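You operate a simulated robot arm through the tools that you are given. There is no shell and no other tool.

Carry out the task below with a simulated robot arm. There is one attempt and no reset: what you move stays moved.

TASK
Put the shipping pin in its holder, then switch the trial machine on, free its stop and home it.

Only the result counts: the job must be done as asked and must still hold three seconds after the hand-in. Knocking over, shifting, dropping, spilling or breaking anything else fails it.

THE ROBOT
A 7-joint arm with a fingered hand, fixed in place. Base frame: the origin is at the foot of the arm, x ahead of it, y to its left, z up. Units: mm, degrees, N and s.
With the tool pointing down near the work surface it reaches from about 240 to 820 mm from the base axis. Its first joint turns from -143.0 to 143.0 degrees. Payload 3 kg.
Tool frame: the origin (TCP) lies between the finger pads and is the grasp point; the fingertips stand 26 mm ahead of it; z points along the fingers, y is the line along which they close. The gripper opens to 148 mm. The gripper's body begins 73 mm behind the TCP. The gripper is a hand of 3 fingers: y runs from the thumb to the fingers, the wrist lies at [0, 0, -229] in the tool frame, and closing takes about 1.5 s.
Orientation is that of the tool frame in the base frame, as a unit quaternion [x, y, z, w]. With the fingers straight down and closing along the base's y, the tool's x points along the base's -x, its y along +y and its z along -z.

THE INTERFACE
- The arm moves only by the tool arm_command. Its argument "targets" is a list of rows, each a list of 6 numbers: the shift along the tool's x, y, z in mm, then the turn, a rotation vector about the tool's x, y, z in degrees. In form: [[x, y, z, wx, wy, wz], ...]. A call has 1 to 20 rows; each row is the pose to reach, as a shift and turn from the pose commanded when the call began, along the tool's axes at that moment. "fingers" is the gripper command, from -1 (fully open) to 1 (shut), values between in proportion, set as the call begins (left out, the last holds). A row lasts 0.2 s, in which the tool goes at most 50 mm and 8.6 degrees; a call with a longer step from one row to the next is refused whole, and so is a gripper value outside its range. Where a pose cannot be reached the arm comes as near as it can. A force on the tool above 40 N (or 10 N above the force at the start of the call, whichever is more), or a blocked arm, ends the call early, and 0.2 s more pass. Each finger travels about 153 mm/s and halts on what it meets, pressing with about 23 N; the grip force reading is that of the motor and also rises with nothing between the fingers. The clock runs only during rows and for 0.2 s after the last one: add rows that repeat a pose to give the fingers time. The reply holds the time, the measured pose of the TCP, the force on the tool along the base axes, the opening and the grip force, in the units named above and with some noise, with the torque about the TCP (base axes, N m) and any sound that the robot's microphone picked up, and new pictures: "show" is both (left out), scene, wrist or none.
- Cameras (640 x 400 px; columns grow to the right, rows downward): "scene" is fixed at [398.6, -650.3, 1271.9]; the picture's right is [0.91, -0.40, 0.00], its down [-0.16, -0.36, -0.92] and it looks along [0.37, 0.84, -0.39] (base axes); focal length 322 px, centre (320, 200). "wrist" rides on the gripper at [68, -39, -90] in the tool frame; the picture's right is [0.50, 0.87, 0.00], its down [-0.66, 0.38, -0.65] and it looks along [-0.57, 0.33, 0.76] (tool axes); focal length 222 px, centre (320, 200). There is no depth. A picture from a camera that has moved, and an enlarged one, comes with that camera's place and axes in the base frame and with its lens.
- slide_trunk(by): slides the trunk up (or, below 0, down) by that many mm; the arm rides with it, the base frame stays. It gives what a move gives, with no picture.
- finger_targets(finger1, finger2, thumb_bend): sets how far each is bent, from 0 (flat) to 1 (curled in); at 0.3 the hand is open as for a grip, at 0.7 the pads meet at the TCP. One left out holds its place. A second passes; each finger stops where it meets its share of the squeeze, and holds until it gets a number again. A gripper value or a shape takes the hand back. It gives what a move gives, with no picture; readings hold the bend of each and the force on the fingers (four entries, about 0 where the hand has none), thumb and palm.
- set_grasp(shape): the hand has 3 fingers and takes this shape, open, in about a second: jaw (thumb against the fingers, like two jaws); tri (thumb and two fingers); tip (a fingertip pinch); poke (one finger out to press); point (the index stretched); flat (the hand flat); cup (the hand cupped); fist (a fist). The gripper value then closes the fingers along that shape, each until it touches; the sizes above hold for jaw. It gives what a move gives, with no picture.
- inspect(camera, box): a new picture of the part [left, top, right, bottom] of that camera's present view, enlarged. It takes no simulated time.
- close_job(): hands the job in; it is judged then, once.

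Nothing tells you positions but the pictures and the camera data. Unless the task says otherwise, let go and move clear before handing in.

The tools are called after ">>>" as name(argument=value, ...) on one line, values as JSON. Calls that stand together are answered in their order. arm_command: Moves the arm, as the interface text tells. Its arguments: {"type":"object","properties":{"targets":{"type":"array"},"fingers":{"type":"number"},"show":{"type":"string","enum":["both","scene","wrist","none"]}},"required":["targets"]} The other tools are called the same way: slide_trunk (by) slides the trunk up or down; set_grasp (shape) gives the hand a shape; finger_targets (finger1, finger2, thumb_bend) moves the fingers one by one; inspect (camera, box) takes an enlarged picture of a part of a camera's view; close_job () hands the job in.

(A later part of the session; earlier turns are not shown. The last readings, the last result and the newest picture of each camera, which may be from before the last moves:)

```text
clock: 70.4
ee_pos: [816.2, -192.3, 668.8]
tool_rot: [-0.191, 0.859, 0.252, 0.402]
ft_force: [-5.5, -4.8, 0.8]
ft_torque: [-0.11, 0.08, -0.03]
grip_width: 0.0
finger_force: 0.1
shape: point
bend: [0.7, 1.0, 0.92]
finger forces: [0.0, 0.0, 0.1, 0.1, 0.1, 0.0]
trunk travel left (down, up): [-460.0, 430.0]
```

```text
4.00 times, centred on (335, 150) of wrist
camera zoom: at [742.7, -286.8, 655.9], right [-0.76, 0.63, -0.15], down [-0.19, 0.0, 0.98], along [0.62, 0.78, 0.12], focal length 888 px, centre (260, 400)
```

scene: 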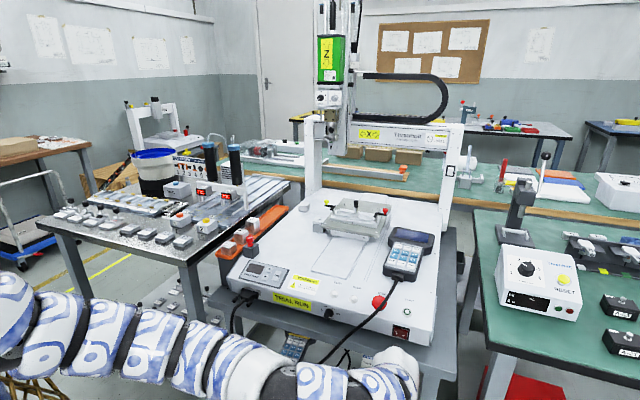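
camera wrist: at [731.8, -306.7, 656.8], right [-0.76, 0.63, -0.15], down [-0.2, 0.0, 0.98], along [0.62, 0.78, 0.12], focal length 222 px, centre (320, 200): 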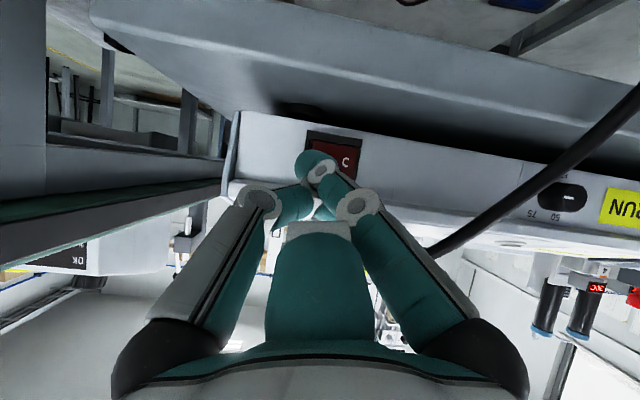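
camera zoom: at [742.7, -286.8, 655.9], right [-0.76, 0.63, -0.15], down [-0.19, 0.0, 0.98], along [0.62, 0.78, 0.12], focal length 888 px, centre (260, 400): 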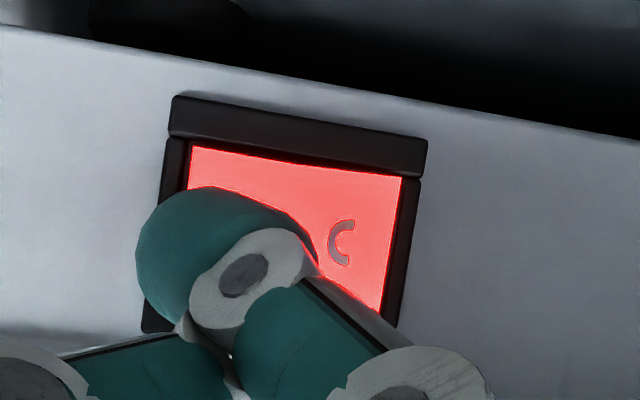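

The rocker has flipped and lit up red, so the machine is on. I withdraw the way I came and check that it stays on.

>>> arm_command(targets=[[3.1, -1.1, -5, 0, 0, 0], [10, -3.8, -16.7, 0, 0, 0], [20.6, -7.6, -33.4, 0, 0, 0], [30.9, -11.5, -50.1, 0, 0, 0], [41, -15.3, -66.8, 0, 0, 0], [41, -15.3, -66.8, 0, 0, 0]], show="both")

>>> inspect(camera="scene", box=[220, 180, 460, 350])

>>> inspect(camera="wrist", box=[260, 90, 420, 220])

```text
clock: 71.8
ee_pos: [759.2, -249.2, 671.8]
tool_rot: [-0.192, 0.859, 0.252, 0.402]
ft_force: [0.4, 0.6, -0.4]
ft_torque: [0.02, -0.02, -0.04]
grip_width: 0.1
finger_force: 0.0
shape: point
bend: [0.7, 1.0, 0.92]
finger forces: [0.1, 0.1, 0.0, 0.0, 0.0, 0.0]
trunk travel left (down, up): [-460.0, 430.0]
camera wrist: at [686.2, -343.6, 656.4], right [-0.76, 0.63, -0.15], down [-0.19, 0.0, 0.98], along [0.62, 0.78, 0.12], focal length 222 px, centre (320, 200)
```

scene: 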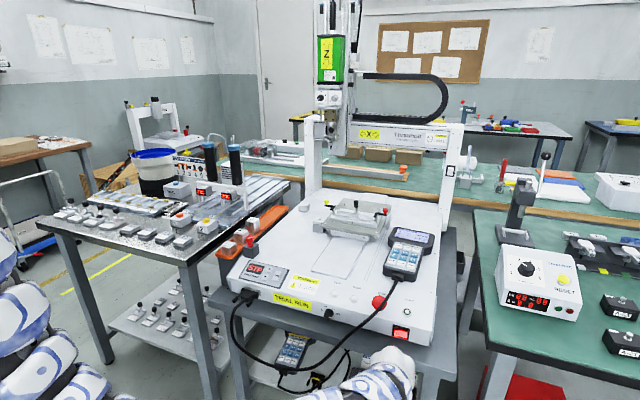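
wrist: 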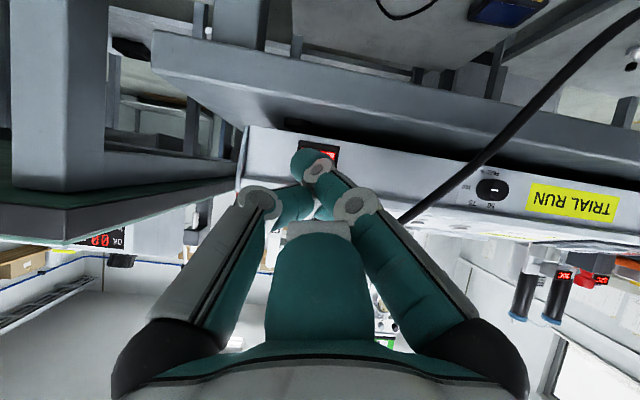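

```text
2.35 times, centred on (340, 265) of scene
camera zoom: at [398.6, -650.3, 1271.9], right [0.91, -0.4, 0.0], down [-0.16, -0.36, -0.92], along [0.37, 0.84, -0.39], focal length 758 px, centre (273, 47)
```

zoom: 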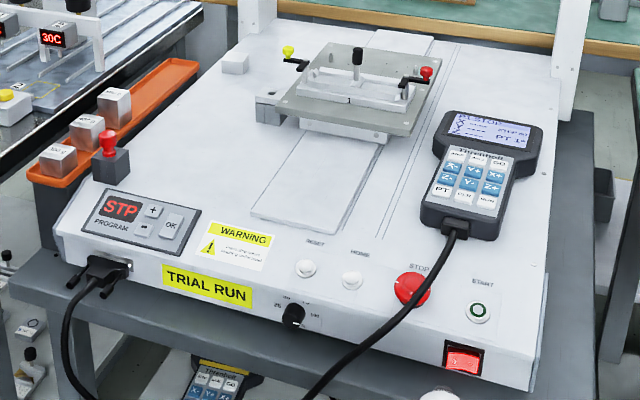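

```text
3.08 times, centred on (340, 155) of wrist
camera zoom: at [686.2, -343.6, 656.4], right [-0.76, 0.63, -0.15], down [-0.19, 0.0, 0.98], along [0.62, 0.78, 0.12], focal length 684 px, centre (258, 338)
```

zoom: 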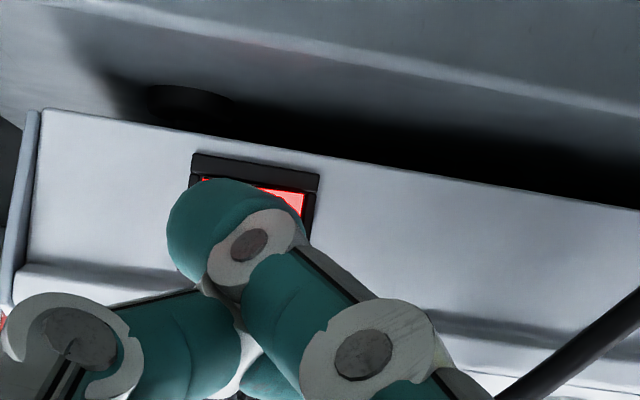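

Power is on: the display shows "STP" and the pendant "STOP". Next is the stop button: I rise, bring the hand upright again, open it, and look at the stop from above.

>>> slide_trunk(by=150)

>>> arm_command(targets=[[0, 0, 0, 2.6, 7.3, 0], [0, 0, 0, 5.2, 14.6, 0], [0, 0, 0, 7.8, 21.9, 0], [0, 0, 0, 10.4, 29.2, 0], [0, 0, 0, 13, 36.5, 0], [0, 0, 0, 15.6, 43.8, 0], [0, 0, 0, 18, 50.4, 0], [0, 0, 0, 19.2, 53.7, 0], [0, 0, 0, 19.2, 53.7, 0]], show="none")

>>> set_grasp(shape="jaw")

>>> arm_command(targets=[[0, 0, 0, 0, 0, 0]], show="both")

>>> inspect(camera="scene", box=[370, 215, 440, 265])

```text
clock: 73.5
ee_pos: [759.5, -248.5, 819.3]
tool_rot: [-0.191, 0.859, 0.252, 0.402]
ft_force: [0.1, -0.7, -0.3]
ft_torque: [-0.02, 0.02, -0.04]
grip_width: 0.3
finger_force: 0.0
shape: point
bend: [0.7, 1.0, 0.92]
finger forces: [0.0, 0.0, 0.1, 0.0, 0.0, 0.0]
trunk travel left (down, up): [-610.0, 280.0]
```

```text
clock: 75.5
ee_pos: [759.9, -248.1, 820.2]
tool_rot: [-0.216, 0.976, -0.003, -0.002]
ft_force: [0.0, 0.0, 0.8]
ft_torque: [-0.03, 0.01, -0.01]
grip_width: 0.2
finger_force: 0.1
shape: point
bend: [0.7, 1.0, 0.93]
finger forces: [0.0, 0.0, 0.0, 0.0, 0.0, 0.0]
trunk travel left (down, up): [-610.0, 280.0]
```

```text
clock: 76.4
ee_pos: [758.3, -248.8, 819.6]
tool_rot: [-0.216, 0.976, -0.004, -0.001]
ft_force: [0.5, -1.1, -0.6]
ft_torque: [0.02, -0.02, -0.01]
grip_width: 147.8
finger_force: 0.0
shape: jaw
bend: [0.3, 0.3, 0.3]
finger forces: [0.1, 0.0, 0.1, 0.0, 0.0, 0.0]
trunk travel left (down, up): [-610.0, 280.0]
```

```text
clock: 76.8
ee_pos: [759.5, -249.0, 820.3]
tool_rot: [-0.217, 0.976, -0.004, -0.002]
ft_force: [-0.7, 0.1, 0.0]
ft_torque: [0.01, -0.04, 0.01]
grip_width: 147.8
finger_force: 0.1
shape: jaw
bend: [0.3, 0.3, 0.3]
finger forces: [0.0, 0.1, 0.0, 0.0, 0.0, 0.0]
trunk travel left (down, up): [-610.0, 280.0]
camera wrist: at [714.8, -314.2, 911.7], right [-0.82, 0.57, 0.0], down [0.44, 0.62, 0.65], along [0.37, 0.53, -0.76], focal length 222 px, centre (320, 200)
```

scene: 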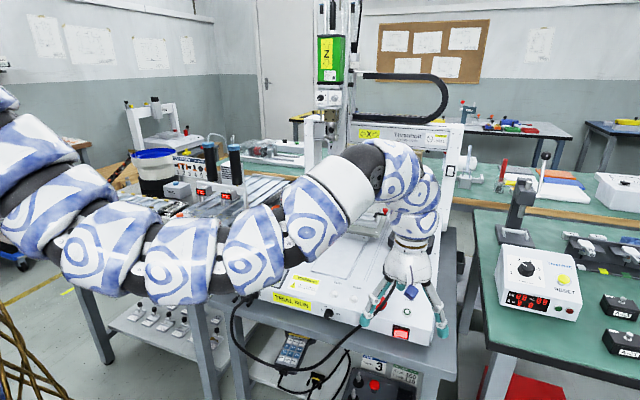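
wrist: 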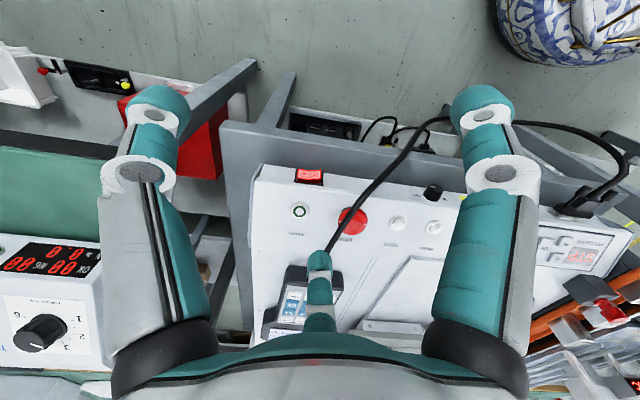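

```text
8.00 times, centred on (405, 240) of scene
camera zoom: at [398.6, -650.3, 1271.9], right [0.91, -0.4, 0.0], down [-0.16, -0.36, -0.92], along [0.37, 0.84, -0.39], focal length 2576 px, centre (-360, -120)
```

zoom: 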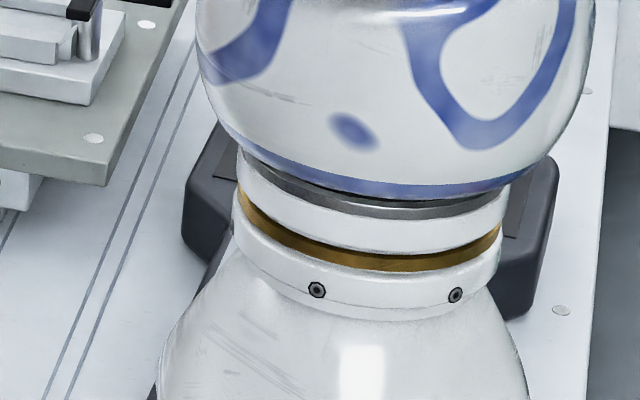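

>>> inspect(camera="wrist", box=[280, 150, 460, 270])

>>> inspect(camera="wrist", box=[320, 180, 400, 250])

```text
3.33 times, centred on (370, 210) of wrist
camera zoom: at [714.8, -314.2, 911.7], right [-0.82, 0.57, 0.0], down [0.44, 0.62, 0.65], along [0.37, 0.53, -0.76], focal length 740 px, centre (153, 167)
```

zoom: 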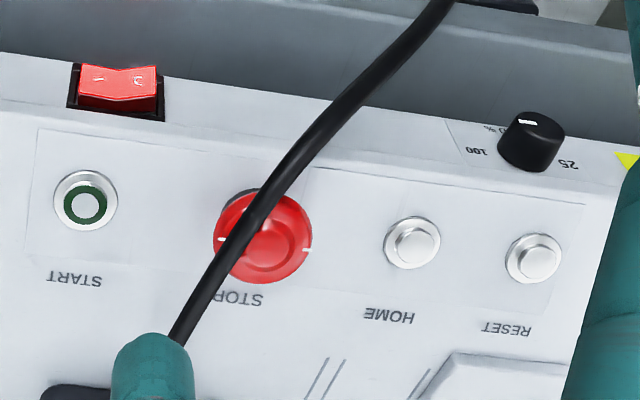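

```text
5.71 times, centred on (360, 215) of wrist
camera zoom: at [714.8, -314.2, 911.7], right [-0.82, 0.57, 0.0], down [0.44, 0.62, 0.65], along [0.37, 0.53, -0.76], focal length 1269 px, centre (91, 114)
```

zoom: 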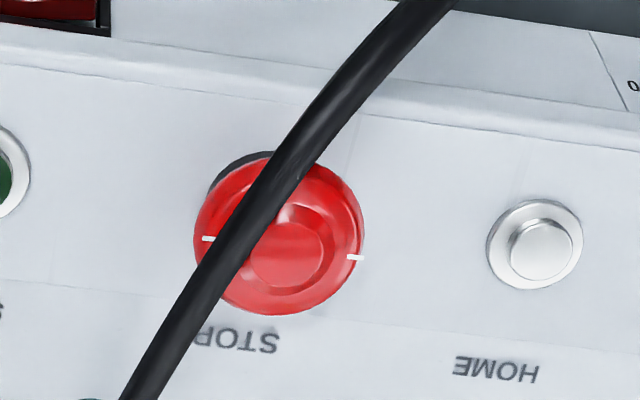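

The cable runs just above the stop's edge on one side (about z 715–725). My plan: splay the thumb over the cable side and turn the stop's head with the two fingers from the free side. I move above the stop and set up the hand there in free air.

>>> arm_command(targets=[[-23, 26, 0, 0, 0, -5], [-46, 51, 0, 0, 0, -10], [-69, 77, 0, 0, 0, -15], [-91.5, 102.7, 0, 0, 0, -20], [-91.5, 102.7, 0, 0, 0, -20], [-91.5, 102.7, 0, 0, 0, -20]], show="none")

>>> finger_targets(finger1=0.55, finger2=0.55, thumb_bend=0)

>>> arm_command(targets=[[0, 0, 0, 0, 0, 0]], show="both")

```text
clock: 78.2
ee_pos: [798.4, -118.6, 819.7]
tool_rot: [-0.383, 0.924, -0.003, -0.002]
ft_force: [0.4, 0.2, 0.3]
ft_torque: [0.0, -0.03, 0.02]
grip_width: 147.7
finger_force: 0.0
shape: jaw
bend: [0.3, 0.3, 0.3]
finger forces: [0.0, 0.0, 0.1, 0.1, 0.0, 0.0]
trunk travel left (down, up): [-610.0, 280.0]
```

```text
clock: 79.2
ee_pos: [799.3, -119.5, 820.1]
tool_rot: [-0.383, 0.924, -0.003, -0.003]
ft_force: [-0.3, -0.1, 0.2]
ft_torque: [-0.02, 0.0, 0.01]
grip_width: 120.5
finger_force: 0.0
shape: fingers
bend: [0.55, 0.55, 0.0]
finger forces: [0.0, 0.0, 0.1, 0.0, 0.1, 0.1]
trunk travel left (down, up): [-610.0, 280.0]
```

```text
clock: 79.6
ee_pos: [798.1, -119.5, 819.3]
tool_rot: [-0.382, 0.924, -0.003, -0.002]
ft_force: [-0.8, 0.5, -0.6]
ft_torque: [0.02, 0.0, 0.0]
grip_width: 120.5
finger_force: 0.1
shape: fingers
bend: [0.55, 0.55, 0.0]
finger forces: [0.0, 0.1, 0.1, 0.0, 0.0, 0.0]
trunk travel left (down, up): [-610.0, 280.0]
camera wrist: at [778.8, -195.4, 911.4], right [-0.97, 0.26, 0.0], down [0.2, 0.74, 0.65], along [0.17, 0.63, -0.76], focal length 222 px, centre (320, 200)
```

scene: 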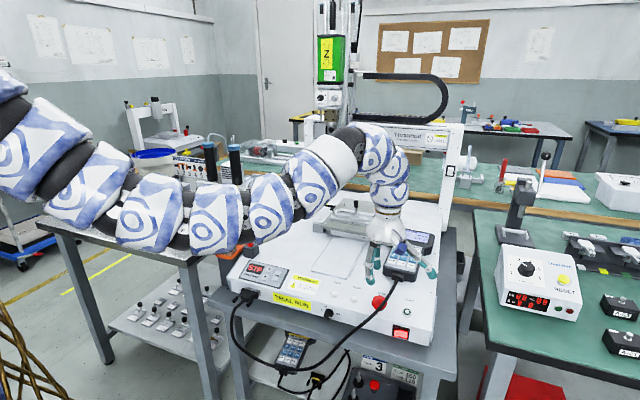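
wrist: 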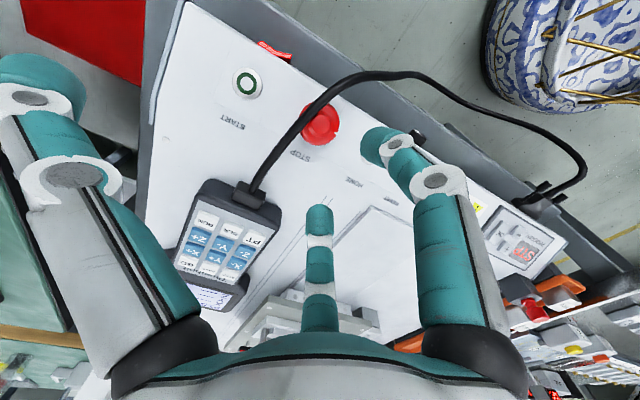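

>>> inspect(camera="wrist", box=[230, 70, 410, 240])

>>> inspect(camera="wrist", box=[290, 85, 360, 155])

```text
2.35 times, centred on (320, 155) of wrist
camera zoom: at [778.8, -195.4, 911.4], right [-0.97, 0.26, 0.0], down [0.2, 0.74, 0.65], along [0.17, 0.63, -0.76], focal length 523 px, centre (320, 306)
```

zoom: 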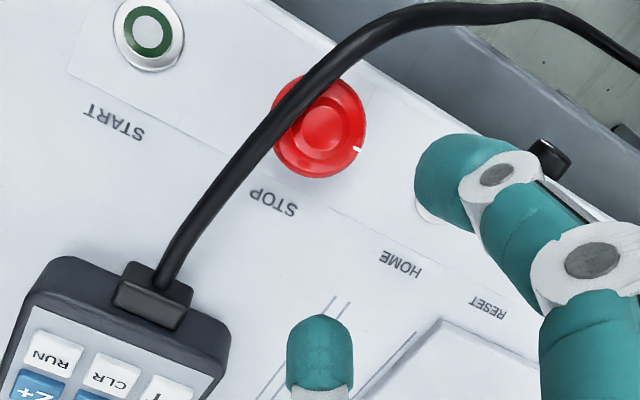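

```text
5.71 times, centred on (325, 120) of wrist
camera zoom: at [778.8, -195.4, 911.4], right [-0.97, 0.26, 0.0], down [0.2, 0.74, 0.65], along [0.17, 0.63, -0.76], focal length 1269 px, centre (291, 657)
```

zoom: 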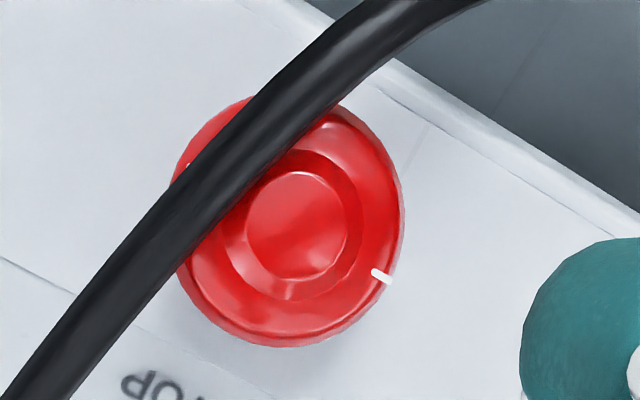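

The stop's axis is near (799.6, -117.8), head radius about 20 mm, rim at z ≈ 707; the cable stays on the thumb's side. I open the two fingers a bit more and descend around the head in steps.

>>> finger_targets(finger1=0.5, finger2=0.5, thumb_bend=0)

>>> arm_command(targets=[[-1.6, 1.1, 15, 0, 0, 0], [-1.6, 1.1, 30, 0, 0, 0], [-1.6, 1.1, 45, 0, 0, 0], [-1.6, 1.1, 58, 0, 0, 0], [-1.6, 1.1, 70, 0, 0, 0], [-1.6, 1.1, 70, 0, 0, 0]], show="wrist")

>>> inspect(camera="wrist", box=[230, 70, 410, 240])

>>> inspect(camera="scene", box=[345, 240, 445, 330])

```text
clock: 80.6
ee_pos: [798.0, -119.0, 820.4]
tool_rot: [-0.383, 0.924, -0.003, -0.002]
ft_force: [-0.7, -0.1, 0.3]
ft_torque: [-0.03, -0.01, 0.01]
grip_width: 126.6
finger_force: 0.1
shape: fingers
bend: [0.5, 0.5, 0.0]
finger forces: [0.0, 0.0, 0.0, 0.0, 0.0, 0.0]
trunk travel left (down, up): [-610.0, 280.0]
```

```text
clock: 82.0
ee_pos: [799.7, -115.7, 749.3]
tool_rot: [-0.383, 0.924, -0.003, -0.002]
ft_force: [0.3, -1.0, 0.0]
ft_torque: [-0.01, 0.03, -0.01]
grip_width: 127.0
finger_force: 0.0
shape: fingers
bend: [0.5, 0.5, 0.0]
finger forces: [0.1, 0.0, 0.0, 0.0, 0.1, 0.0]
trunk travel left (down, up): [-610.0, 280.0]
camera wrist: at [779.8, -192.6, 840.3], right [-0.97, 0.26, 0.0], down [0.2, 0.74, 0.65], along [0.17, 0.63, -0.76], focal length 222 px, centre (320, 200)
```

wrist: 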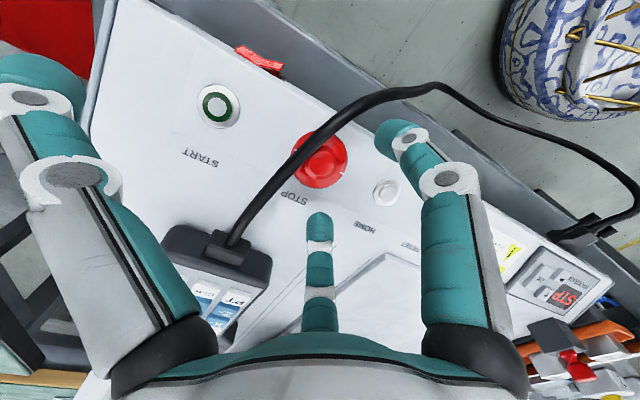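

```text
2.35 times, centred on (320, 155) of wrist
camera zoom: at [779.8, -192.6, 840.3], right [-0.97, 0.26, 0.0], down [0.2, 0.74, 0.65], along [0.17, 0.63, -0.76], focal length 523 px, centre (320, 306)
```

zoom: 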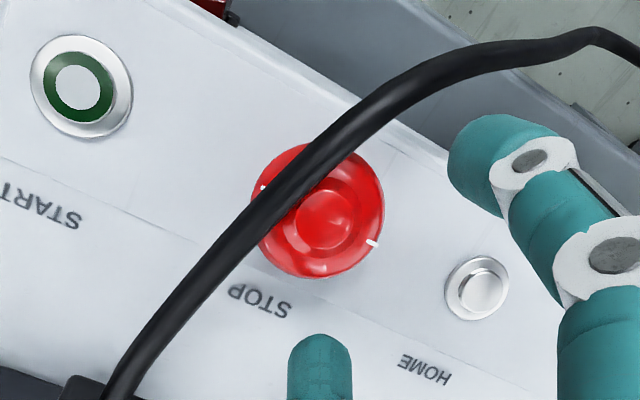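

```text
4.44 times, centred on (395, 285) of scene
camera zoom: at [398.6, -650.3, 1271.9], right [0.91, -0.4, 0.0], down [-0.16, -0.36, -0.92], along [0.37, 0.84, -0.39], focal length 1431 px, centre (-13, -178)
```

zoom: 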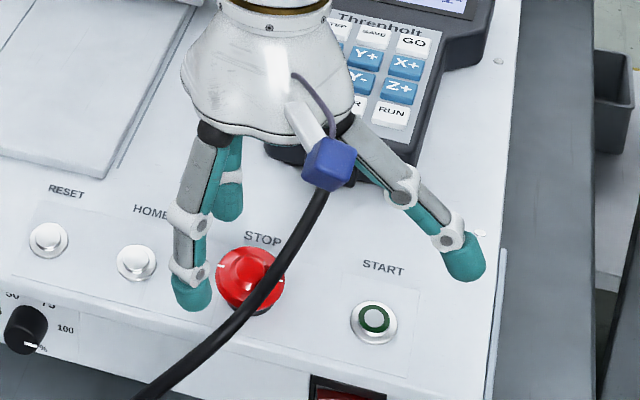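

>>> arm_command(targets=[[0, 0, 5, 0, 0, 0], [0, 0, 10, 0, 0, 0], [0, 0, 15, 0, 0, 0], [0, 0, 19, 0, 0, 0], [0, 0, 19, 0, 0, 0]], show="none")

>>> inspect(camera="wrist", box=[230, 90, 430, 240])

>>> inspect(camera="scene", box=[355, 255, 435, 325])

```text
clock: 82.9
ee_pos: [803.5, -114.7, 740.3]
tool_rot: [-0.383, 0.924, -0.004, 0.003]
ft_force: [-2.3, 0.7, 28.2]
ft_torque: [1.12, -0.22, 0.08]
grip_width: 126.8
finger_force: 13.3
shape: fingers
bend: [0.5, 0.5, 0.0]
finger forces: [0.0, 26.3, 0.1, 0.0, 0.0, 0.0]
trunk travel left (down, up): [-610.0, 280.0]
stopped in row 4: the force on the tool passed its limit at 44 N (the readings are from after the stop); the commanded pose is now the measured one
```

```text
2.67 times, centred on (330, 165) of wrist
camera zoom: at [783.0, -190.7, 830.6], right [-0.97, 0.26, -0.01], down [0.19, 0.73, 0.65], along [0.17, 0.63, -0.76], focal length 592 px, centre (293, 293)
```

zoom: 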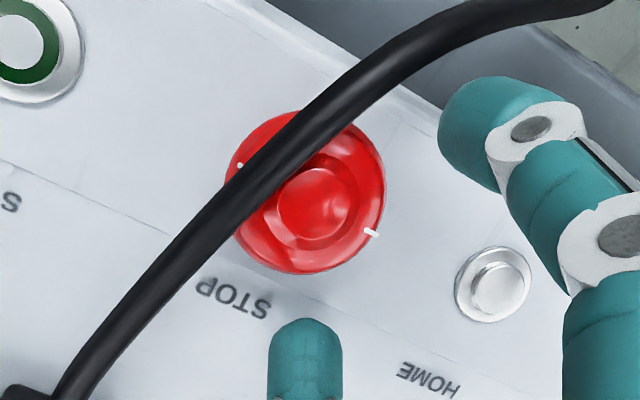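

```text
5.71 times, centred on (395, 290) of scene
camera zoom: at [398.6, -650.3, 1271.9], right [0.91, -0.4, 0.0], down [-0.16, -0.36, -0.92], along [0.37, 0.84, -0.39], focal length 1840 px, centre (-109, -314)
```

zoom: 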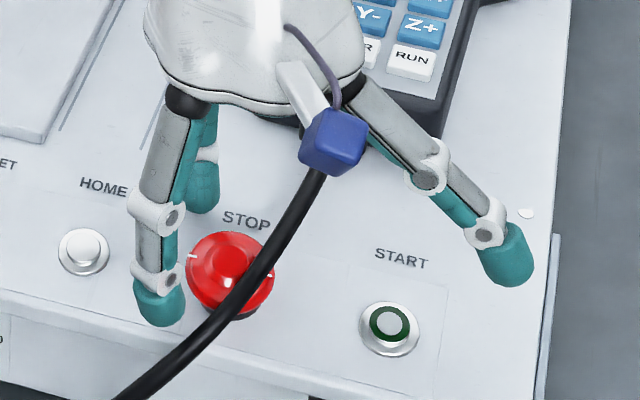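

The second finger's tip touched the machine top (these straighter fingers reach lower than I assumed). I rise 5 mm; that puts the tips right beside the head's rim.

>>> arm_command(targets=[[0, 0, -3, 0, 0, 0], [0, 0, -5, 0, 0, 0], [0, 0, -5, 0, 0, 0]], show="none")

>>> inspect(camera="wrist", box=[230, 90, 430, 240])

```text
clock: 83.7
ee_pos: [802.5, -115.3, 740.5]
tool_rot: [-0.384, 0.924, -0.002, 0.0]
ft_force: [-2.3, 0.2, 6.1]
ft_torque: [0.16, -0.01, 0.1]
grip_width: 126.8
finger_force: 2.9
shape: fingers
bend: [0.5, 0.51, 0.0]
finger forces: [0.1, 5.5, 0.0, 0.0, 0.0, 0.1]
trunk travel left (down, up): [-610.0, 280.0]
```

```text
2.67 times, centred on (330, 165) of wrist
camera zoom: at [782.3, -191.6, 831.9], right [-0.97, 0.26, 0.0], down [0.19, 0.73, 0.65], along [0.17, 0.63, -0.76], focal length 592 px, centre (293, 293)
```

zoom: 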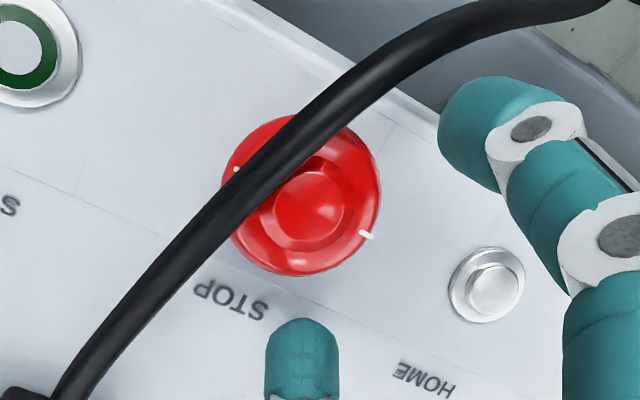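

>>> arm_command(targets=[[0, 0, -3, 0, 0, 0], [1.5, 0.5, -5, 0, 0, 0], [3, 0.9, -5, 0, 0, 0], [3, 0.9, -5, 0, 0, 0]], show="none")

>>> inspect(camera="wrist", box=[230, 90, 430, 240])

>>> inspect(camera="scene", box=[355, 255, 435, 325])

```text
clock: 84.7
ee_pos: [800.3, -115.1, 746.3]
tool_rot: [-0.383, 0.924, -0.002, 0.001]
ft_force: [-0.6, 0.3, 0.0]
ft_torque: [-0.01, 0.01, 0.03]
grip_width: 126.8
finger_force: 0.1
shape: fingers
bend: [0.5, 0.5, 0.0]
finger forces: [0.0, 0.0, 0.0, 0.0, 0.0, 0.0]
trunk travel left (down, up): [-610.0, 280.0]
```

```text
2.67 times, centred on (330, 165) of wrist
camera zoom: at [779.8, -192.3, 837.3], right [-0.97, 0.26, 0.0], down [0.19, 0.73, 0.65], along [0.17, 0.63, -0.76], focal length 592 px, centre (293, 293)
```

zoom: 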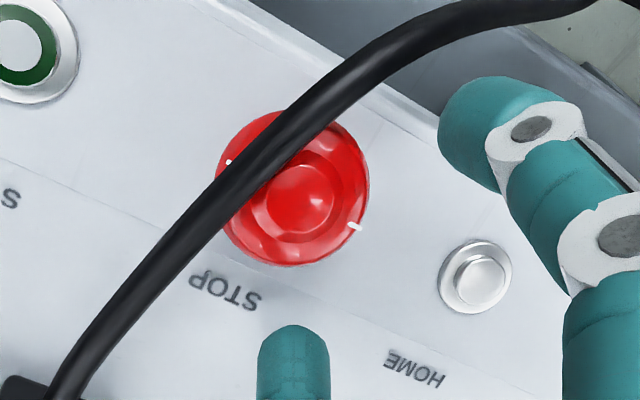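

```text
5.71 times, centred on (395, 290) of scene
camera zoom: at [398.6, -650.3, 1271.9], right [0.91, -0.4, 0.0], down [-0.16, -0.36, -0.92], along [0.37, 0.84, -0.39], focal length 1840 px, centre (-109, -314)
```

zoom: 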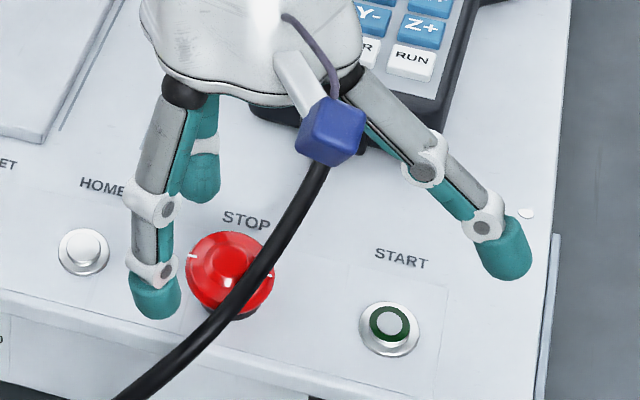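

Free again. Now I bend the two fingers in until they bear on the stop's head.

>>> finger_targets(finger1=0.68, finger2=0.68)

>>> inspect(camera="wrist", box=[230, 90, 430, 240])

>>> inspect(camera="scene", box=[355, 255, 435, 325])

```text
clock: 85.7
ee_pos: [799.0, -114.1, 746.5]
tool_rot: [-0.383, 0.924, -0.003, 0.0]
ft_force: [0.5, 4.0, 0.3]
ft_torque: [0.12, -0.03, 0.04]
grip_width: 105.1
finger_force: 2.6
shape: fingers
bend: [0.68, 0.63, 0.0]
finger forces: [0.1, 4.5, 0.0, 0.1, 0.1, 0.0]
trunk travel left (down, up): [-610.0, 280.0]
```

```text
2.67 times, centred on (330, 165) of wrist
camera zoom: at [779.9, -191.8, 837.5], right [-0.97, 0.26, 0.0], down [0.19, 0.73, 0.65], along [0.17, 0.63, -0.76], focal length 592 px, centre (293, 293)
```

zoom: 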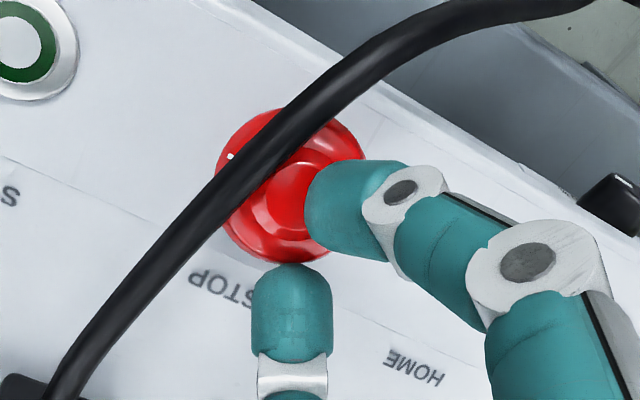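

```text
5.71 times, centred on (395, 290) of scene
camera zoom: at [398.6, -650.3, 1271.9], right [0.91, -0.4, 0.0], down [-0.16, -0.36, -0.92], along [0.37, 0.84, -0.39], focal length 1840 px, centre (-109, -314)
```

zoom: 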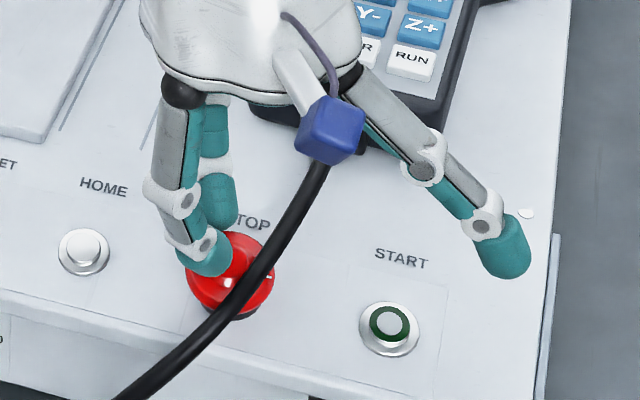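

Finger 1 passed over the head because curling lifts the tip. I open slightly, lower a few millimetres, and try again.

>>> finger_targets(finger1=0.56, finger2=0.56)

>>> arm_command(targets=[[0, 0, 2, 0, 0, 0], [0, 0, 4, 0, 0, 0], [0, 0, 6, 0, 0, 0], [0, 0, 8, 0, 0, 0], [0, 0, 8, 0, 0, 0]], show="none")

>>> inspect(camera="wrist", box=[230, 90, 430, 240])

>>> inspect(camera="scene", box=[355, 255, 435, 325])

```text
clock: 86.7
ee_pos: [800.4, -114.5, 746.6]
tool_rot: [-0.384, 0.923, -0.003, 0.0]
ft_force: [-0.8, 0.1, -0.1]
ft_torque: [-0.05, -0.03, 0.0]
grip_width: 119.0
finger_force: 0.0
shape: fingers
bend: [0.56, 0.56, 0.0]
finger forces: [0.1, 0.0, 0.0, 0.0, 0.0, 0.1]
trunk travel left (down, up): [-610.0, 280.0]
```

```text
clock: 87.9
ee_pos: [800.2, -114.8, 738.4]
tool_rot: [-0.384, 0.923, -0.003, 0.001]
ft_force: [-0.1, 0.2, -0.2]
ft_torque: [0.02, -0.02, 0.03]
grip_width: 118.7
finger_force: 0.1
shape: fingers
bend: [0.56, 0.56, 0.0]
finger forces: [0.0, 0.1, 0.0, 0.0, 0.1, 0.1]
trunk travel left (down, up): [-610.0, 280.0]
```

```text
2.67 times, centred on (330, 165) of wrist
camera zoom: at [779.9, -192.7, 829.0], right [-0.97, 0.26, 0.0], down [0.19, 0.73, 0.65], along [0.17, 0.63, -0.76], focal length 592 px, centre (293, 293)
```

zoom: 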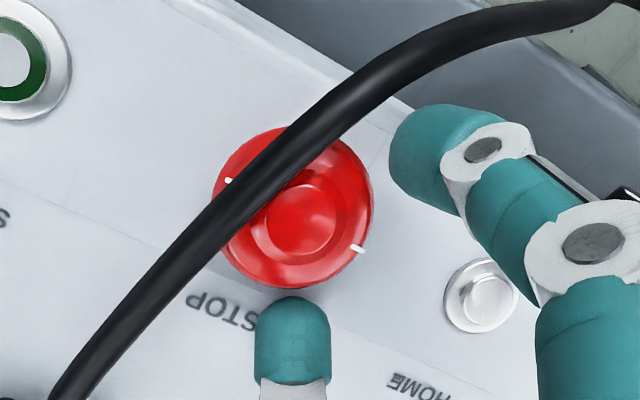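

```text
5.71 times, centred on (395, 290) of scene
camera zoom: at [398.6, -650.3, 1271.9], right [0.91, -0.4, 0.0], down [-0.16, -0.36, -0.92], along [0.37, 0.84, -0.39], focal length 1840 px, centre (-109, -314)
```

zoom: 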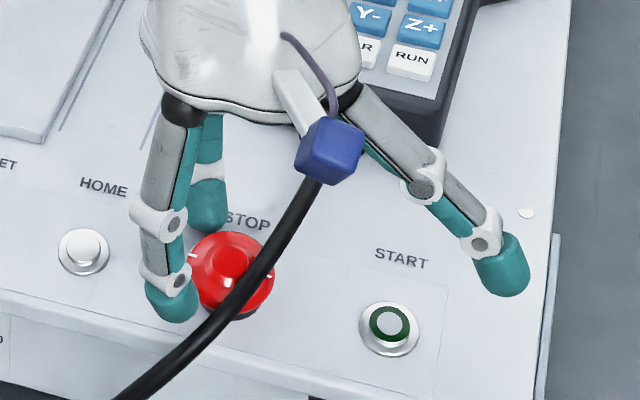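

>>> arm_command(targets=[[0, 0, 1.5, 0, 0, 0], [0, 0, 3, 0, 0, 0], [0, 0, 4.5, 0, 0, 0], [0, 0, 4.5, 0, 0, 0]], show="none")

>>> finger_targets(finger1=0.66, finger2=0.66)

>>> inspect(camera="wrist", box=[230, 90, 430, 240])

>>> inspect(camera="scene", box=[355, 255, 435, 325])

```text
clock: 88.9
ee_pos: [799.6, -115.8, 736.3]
tool_rot: [-0.383, 0.924, -0.004, 0.002]
ft_force: [1.1, 3.0, 25.5]
ft_torque: [0.89, -0.28, 0.06]
grip_width: 119.0
finger_force: 12.3
shape: fingers
bend: [0.56, 0.54, 0.0]
finger forces: [0.0, 24.1, 0.0, 0.1, 0.1, 0.0]
trunk travel left (down, up): [-610.0, 280.0]
```

```text
clock: 89.9
ee_pos: [798.6, -116.3, 734.6]
tool_rot: [-0.383, 0.924, -0.002, 0.001]
ft_force: [-6.0, 2.4, 8.1]
ft_torque: [0.07, 0.27, 0.03]
grip_width: 112.0
finger_force: 6.1
shape: fingers
bend: [0.61, 0.59, 0.0]
finger forces: [9.1, 4.2, 0.0, 0.0, 0.0, 0.1]
trunk travel left (down, up): [-610.0, 280.0]
```

```text
2.67 times, centred on (330, 165) of wrist
camera zoom: at [779.2, -193.2, 824.9], right [-0.97, 0.26, 0.0], down [0.19, 0.73, 0.65], along [0.17, 0.63, -0.76], focal length 592 px, centre (293, 293)
```

zoom: 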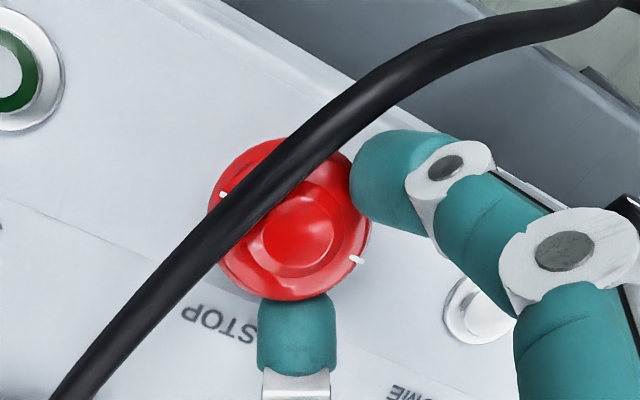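

```text
5.71 times, centred on (395, 290) of scene
camera zoom: at [398.6, -650.3, 1271.9], right [0.91, -0.4, 0.0], down [-0.16, -0.36, -0.92], along [0.37, 0.84, -0.39], focal length 1840 px, centre (-109, -314)
```

zoom: 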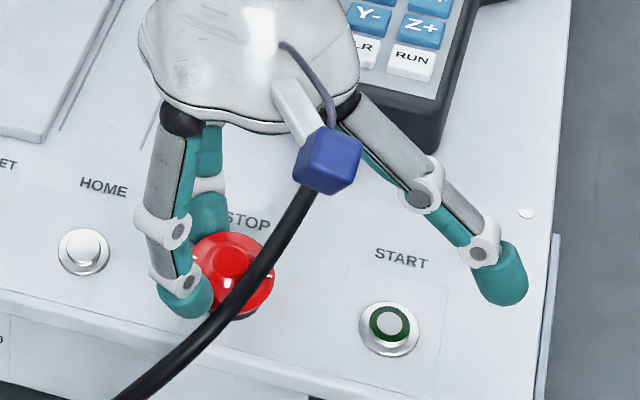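

Both fingers now bear on the head. I turn clockwise (seen from above) by about 20° first and check whether the head follows.

>>> arm_command(targets=[[0, 0, 0, 0, 0, 4], [0, 0, 0, 0, 0, 8], [0, 0, 0, 0, 0, 12], [0, 0, 0, 0, 0, 16], [0, 0, 0, 0, 0, 20], [0, 0, 0, 0, 0, 20]], show="wrist")

>>> inspect(camera="wrist", box=[230, 90, 430, 240])

>>> inspect(camera="scene", box=[355, 255, 435, 325])

```text
clock: 91.3
ee_pos: [800.0, -114.8, 735.6]
tool_rot: [-0.216, 0.976, -0.003, 0.001]
ft_force: [-6.1, 3.2, 10.3]
ft_torque: [0.07, 0.37, 0.05]
grip_width: 110.5
finger_force: 7.7
shape: fingers
bend: [0.61, 0.6, 0.0]
finger forces: [11.3, 4.0, 0.0, 0.0, 0.0, 0.0]
trunk travel left (down, up): [-610.0, 280.0]
camera wrist: at [754.8, -181.2, 825.4], right [-0.82, 0.57, -0.01], down [0.43, 0.62, 0.65], along [0.38, 0.53, -0.76], focal length 222 px, centre (320, 200)
```

wrist: 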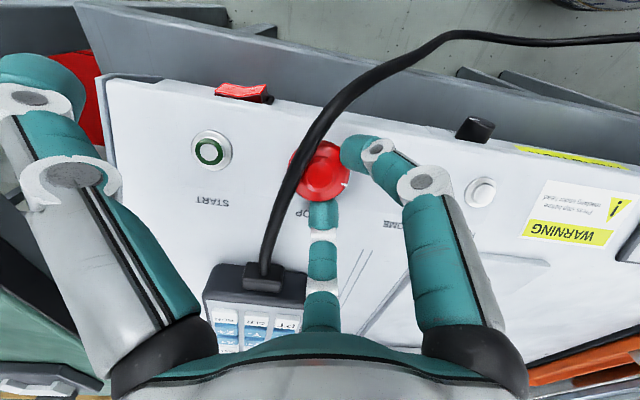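

```text
2.67 times, centred on (330, 165) of wrist
camera zoom: at [754.8, -181.2, 825.4], right [-0.82, 0.57, -0.01], down [0.43, 0.62, 0.65], along [0.38, 0.53, -0.76], focal length 592 px, centre (293, 293)
```

zoom: 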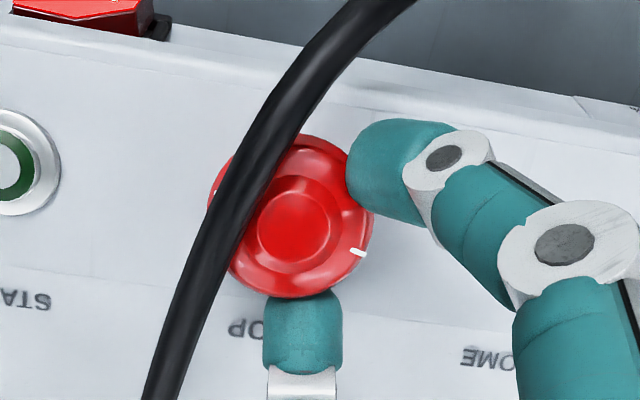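

```text
5.71 times, centred on (395, 290) of scene
camera zoom: at [398.6, -650.3, 1271.9], right [0.91, -0.4, 0.0], down [-0.16, -0.36, -0.92], along [0.37, 0.84, -0.39], focal length 1840 px, centre (-109, -314)
```

zoom: 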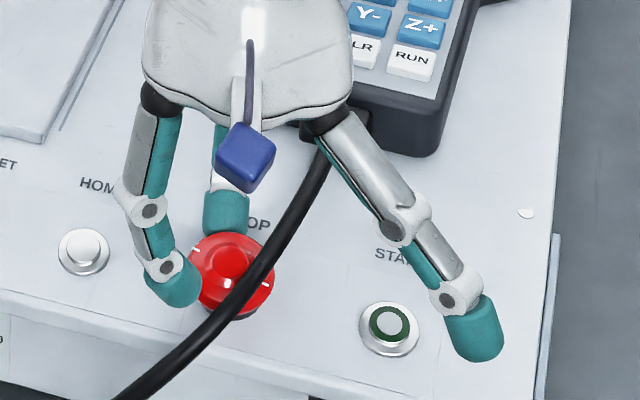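

The head is following the fingers. I continue turning clockwise.

>>> arm_command(targets=[[0, 0, 0, 0, 0, 4], [0, 0, 0, 0, 0, 8], [0, 0, 0, 0, 0, 12], [0, 0, 0, 0, 0, 16], [0, 0, 0, 0, 0, 20], [0, 0, 0, 0, 0, 20]], show="wrist")

>>> inspect(camera="wrist", box=[230, 90, 430, 240])

>>> inspect(camera="scene", box=[220, 180, 460, 350])

>>> inspect(camera="scene", box=[355, 255, 435, 325])

```text
clock: 92.7
ee_pos: [798.4, -114.4, 735.1]
tool_rot: [-0.045, 0.999, -0.003, 0.002]
ft_force: [-7.3, 5.7, 11.4]
ft_torque: [0.16, 0.33, 0.1]
grip_width: 108.6
finger_force: 9.3
shape: fingers
bend: [0.61, 0.6, 0.0]
finger forces: [12.7, 4.4, 0.0, 0.0, 0.0, 0.0]
trunk travel left (down, up): [-610.0, 280.0]
camera wrist: at [735.3, -161.8, 825.4], right [-0.57, 0.82, -0.01], down [0.62, 0.44, 0.65], along [0.54, 0.37, -0.76], focal length 222 px, centre (320, 200)
```

wrist: 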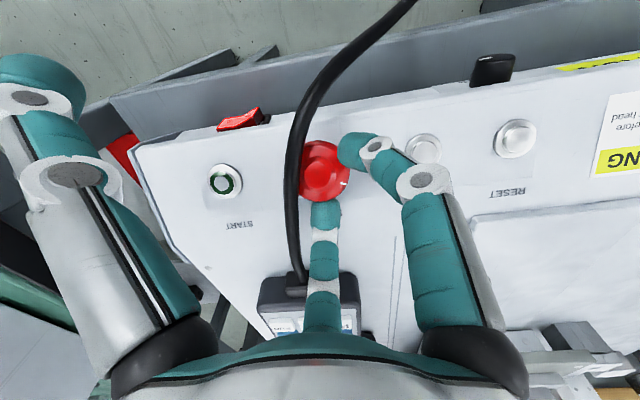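

```text
2.67 times, centred on (330, 165) of wrist
camera zoom: at [735.3, -161.8, 825.4], right [-0.57, 0.82, -0.01], down [0.62, 0.44, 0.65], along [0.54, 0.37, -0.76], focal length 592 px, centre (293, 293)
```

zoom: 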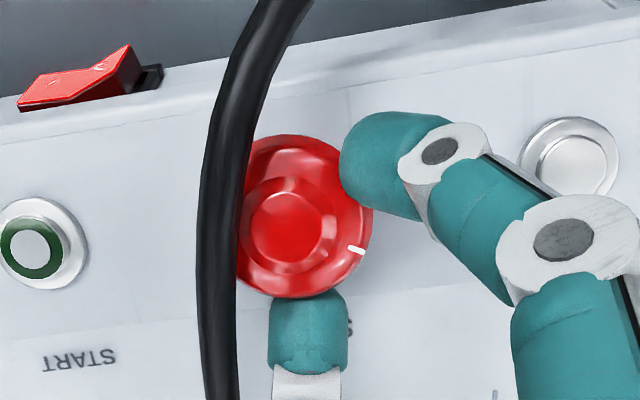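

```text
2.35 times, centred on (340, 265) of scene
camera zoom: at [398.6, -650.3, 1271.9], right [0.91, -0.4, 0.0], down [-0.16, -0.36, -0.92], along [0.37, 0.84, -0.39], focal length 758 px, centre (273, 47)
```

zoom: 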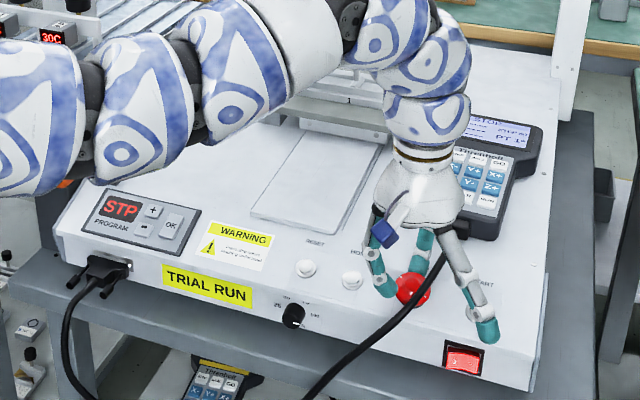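

```text
5.71 times, centred on (395, 290) of scene
camera zoom: at [398.6, -650.3, 1271.9], right [0.91, -0.4, 0.0], down [-0.16, -0.36, -0.92], along [0.37, 0.84, -0.39], focal length 1840 px, centre (-109, -314)
```

zoom: 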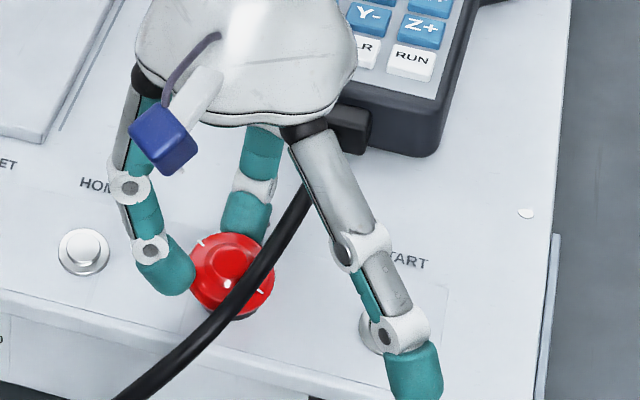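

The head has turned about 40° with the fingers, but the display still shows STP. There is a little room before the cable, so I turn a few degrees more.

>>> arm_command(targets=[[0, 0, 0, 0, 0, 2.5], [0, 0, 0, 0, 0, 5], [0, 0, 0, 0, 0, 7], [0, 0, 0, 0, 0, 7]], show="none")

>>> inspect(camera="wrist", box=[230, 90, 430, 240])

>>> inspect(camera="scene", box=[240, 215, 480, 325])

```text
clock: 93.7
ee_pos: [799.0, -115.9, 734.7]
tool_rot: [0.017, 1.0, -0.002, 0.002]
ft_force: [-7.8, 4.6, 10.9]
ft_torque: [0.21, 0.38, 0.12]
grip_width: 107.9
finger_force: 8.1
shape: fingers
bend: [0.61, 0.6, 0.0]
finger forces: [12.2, 4.2, 0.1, 0.1, 0.0, 0.1]
trunk travel left (down, up): [-610.0, 280.0]
```

```text
2.67 times, centred on (330, 165) of wrist
camera zoom: at [730.5, -153.9, 825.7], right [-0.47, 0.88, -0.01], down [0.66, 0.36, 0.66], along [0.58, 0.3, -0.76], focal length 592 px, centre (293, 293)
```

zoom: 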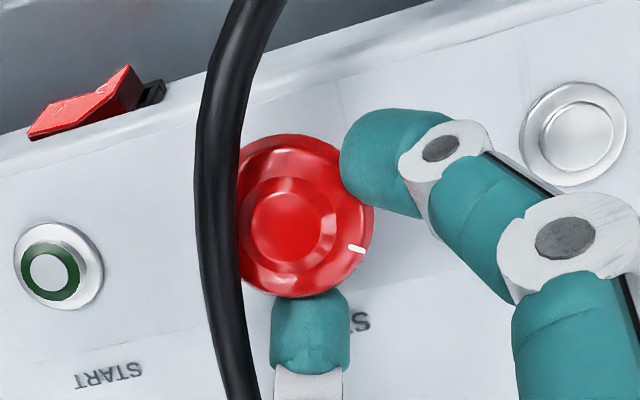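

```text
2.67 times, centred on (360, 270) of scene
camera zoom: at [398.6, -650.3, 1271.9], right [0.91, -0.4, 0.0], down [-0.16, -0.36, -0.92], along [0.37, 0.84, -0.39], focal length 859 px, centre (213, 13)
```

zoom: 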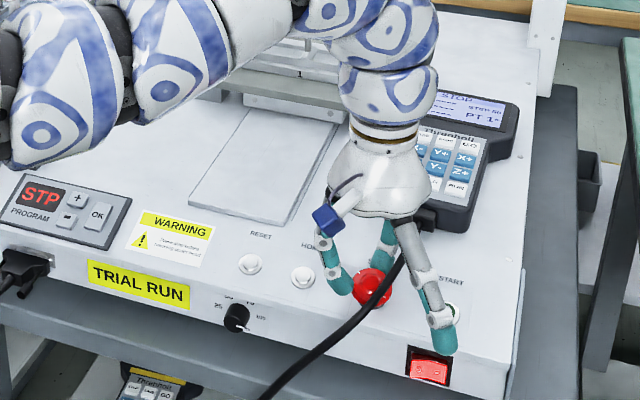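

About 47° turned now. My fingers may be pressing the head down and keeping it from popping up, so I let go and look at what it does.

>>> finger_targets(finger1=0.54, finger2=0.54)

>>> inspect(camera="wrist", box=[230, 90, 430, 240])

>>> inspect(camera="scene", box=[240, 215, 480, 325])

>>> inspect(camera="scene", box=[355, 255, 435, 325])

```text
clock: 94.7
ee_pos: [799.4, -115.4, 734.6]
tool_rot: [0.017, 1.0, -0.003, 0.002]
ft_force: [-2.8, -1.3, 6.7]
ft_torque: [0.09, -0.05, 0.03]
grip_width: 121.6
finger_force: 4.2
shape: fingers
bend: [0.54, 0.59, 0.0]
finger forces: [0.0, 8.0, 0.0, 0.0, 0.0, 0.1]
trunk travel left (down, up): [-610.0, 280.0]
```

```text
2.67 times, centred on (330, 165) of wrist
camera zoom: at [730.7, -154.5, 825.4], right [-0.47, 0.88, -0.01], down [0.66, 0.36, 0.66], along [0.58, 0.3, -0.76], focal length 592 px, centre (293, 293)
```

zoom: 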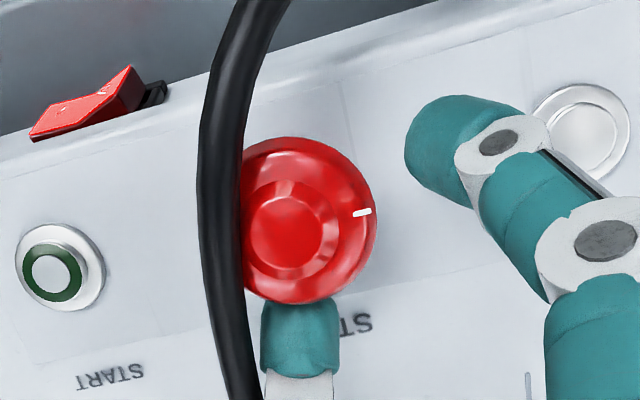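

```text
2.67 times, centred on (360, 270) of scene
camera zoom: at [398.6, -650.3, 1271.9], right [0.91, -0.4, 0.0], down [-0.16, -0.36, -0.92], along [0.37, 0.84, -0.39], focal length 859 px, centre (213, 13)
```

zoom: 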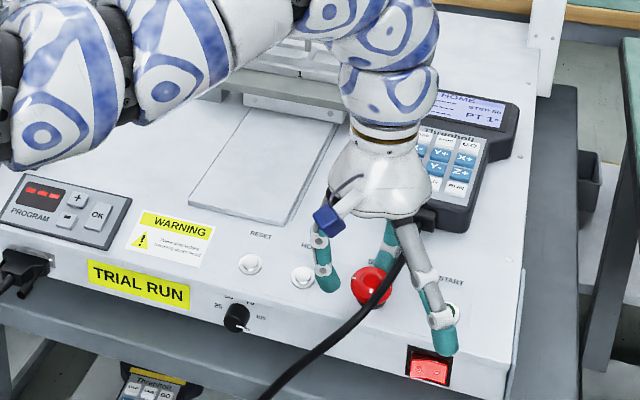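

```text
5.71 times, centred on (395, 290) of scene
camera zoom: at [398.6, -650.3, 1271.9], right [0.91, -0.4, 0.0], down [-0.16, -0.36, -0.92], along [0.37, 0.84, -0.39], focal length 1840 px, centre (-109, -314)
```

zoom: 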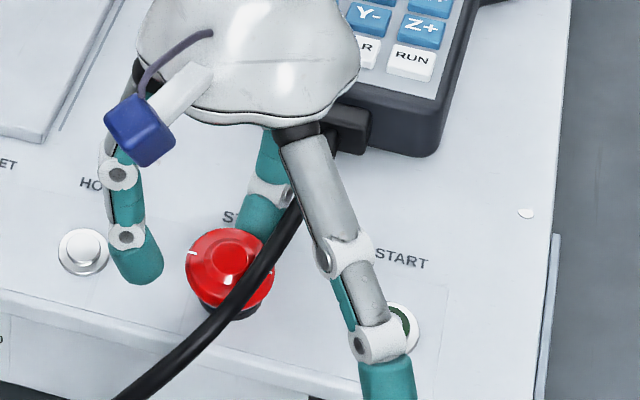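

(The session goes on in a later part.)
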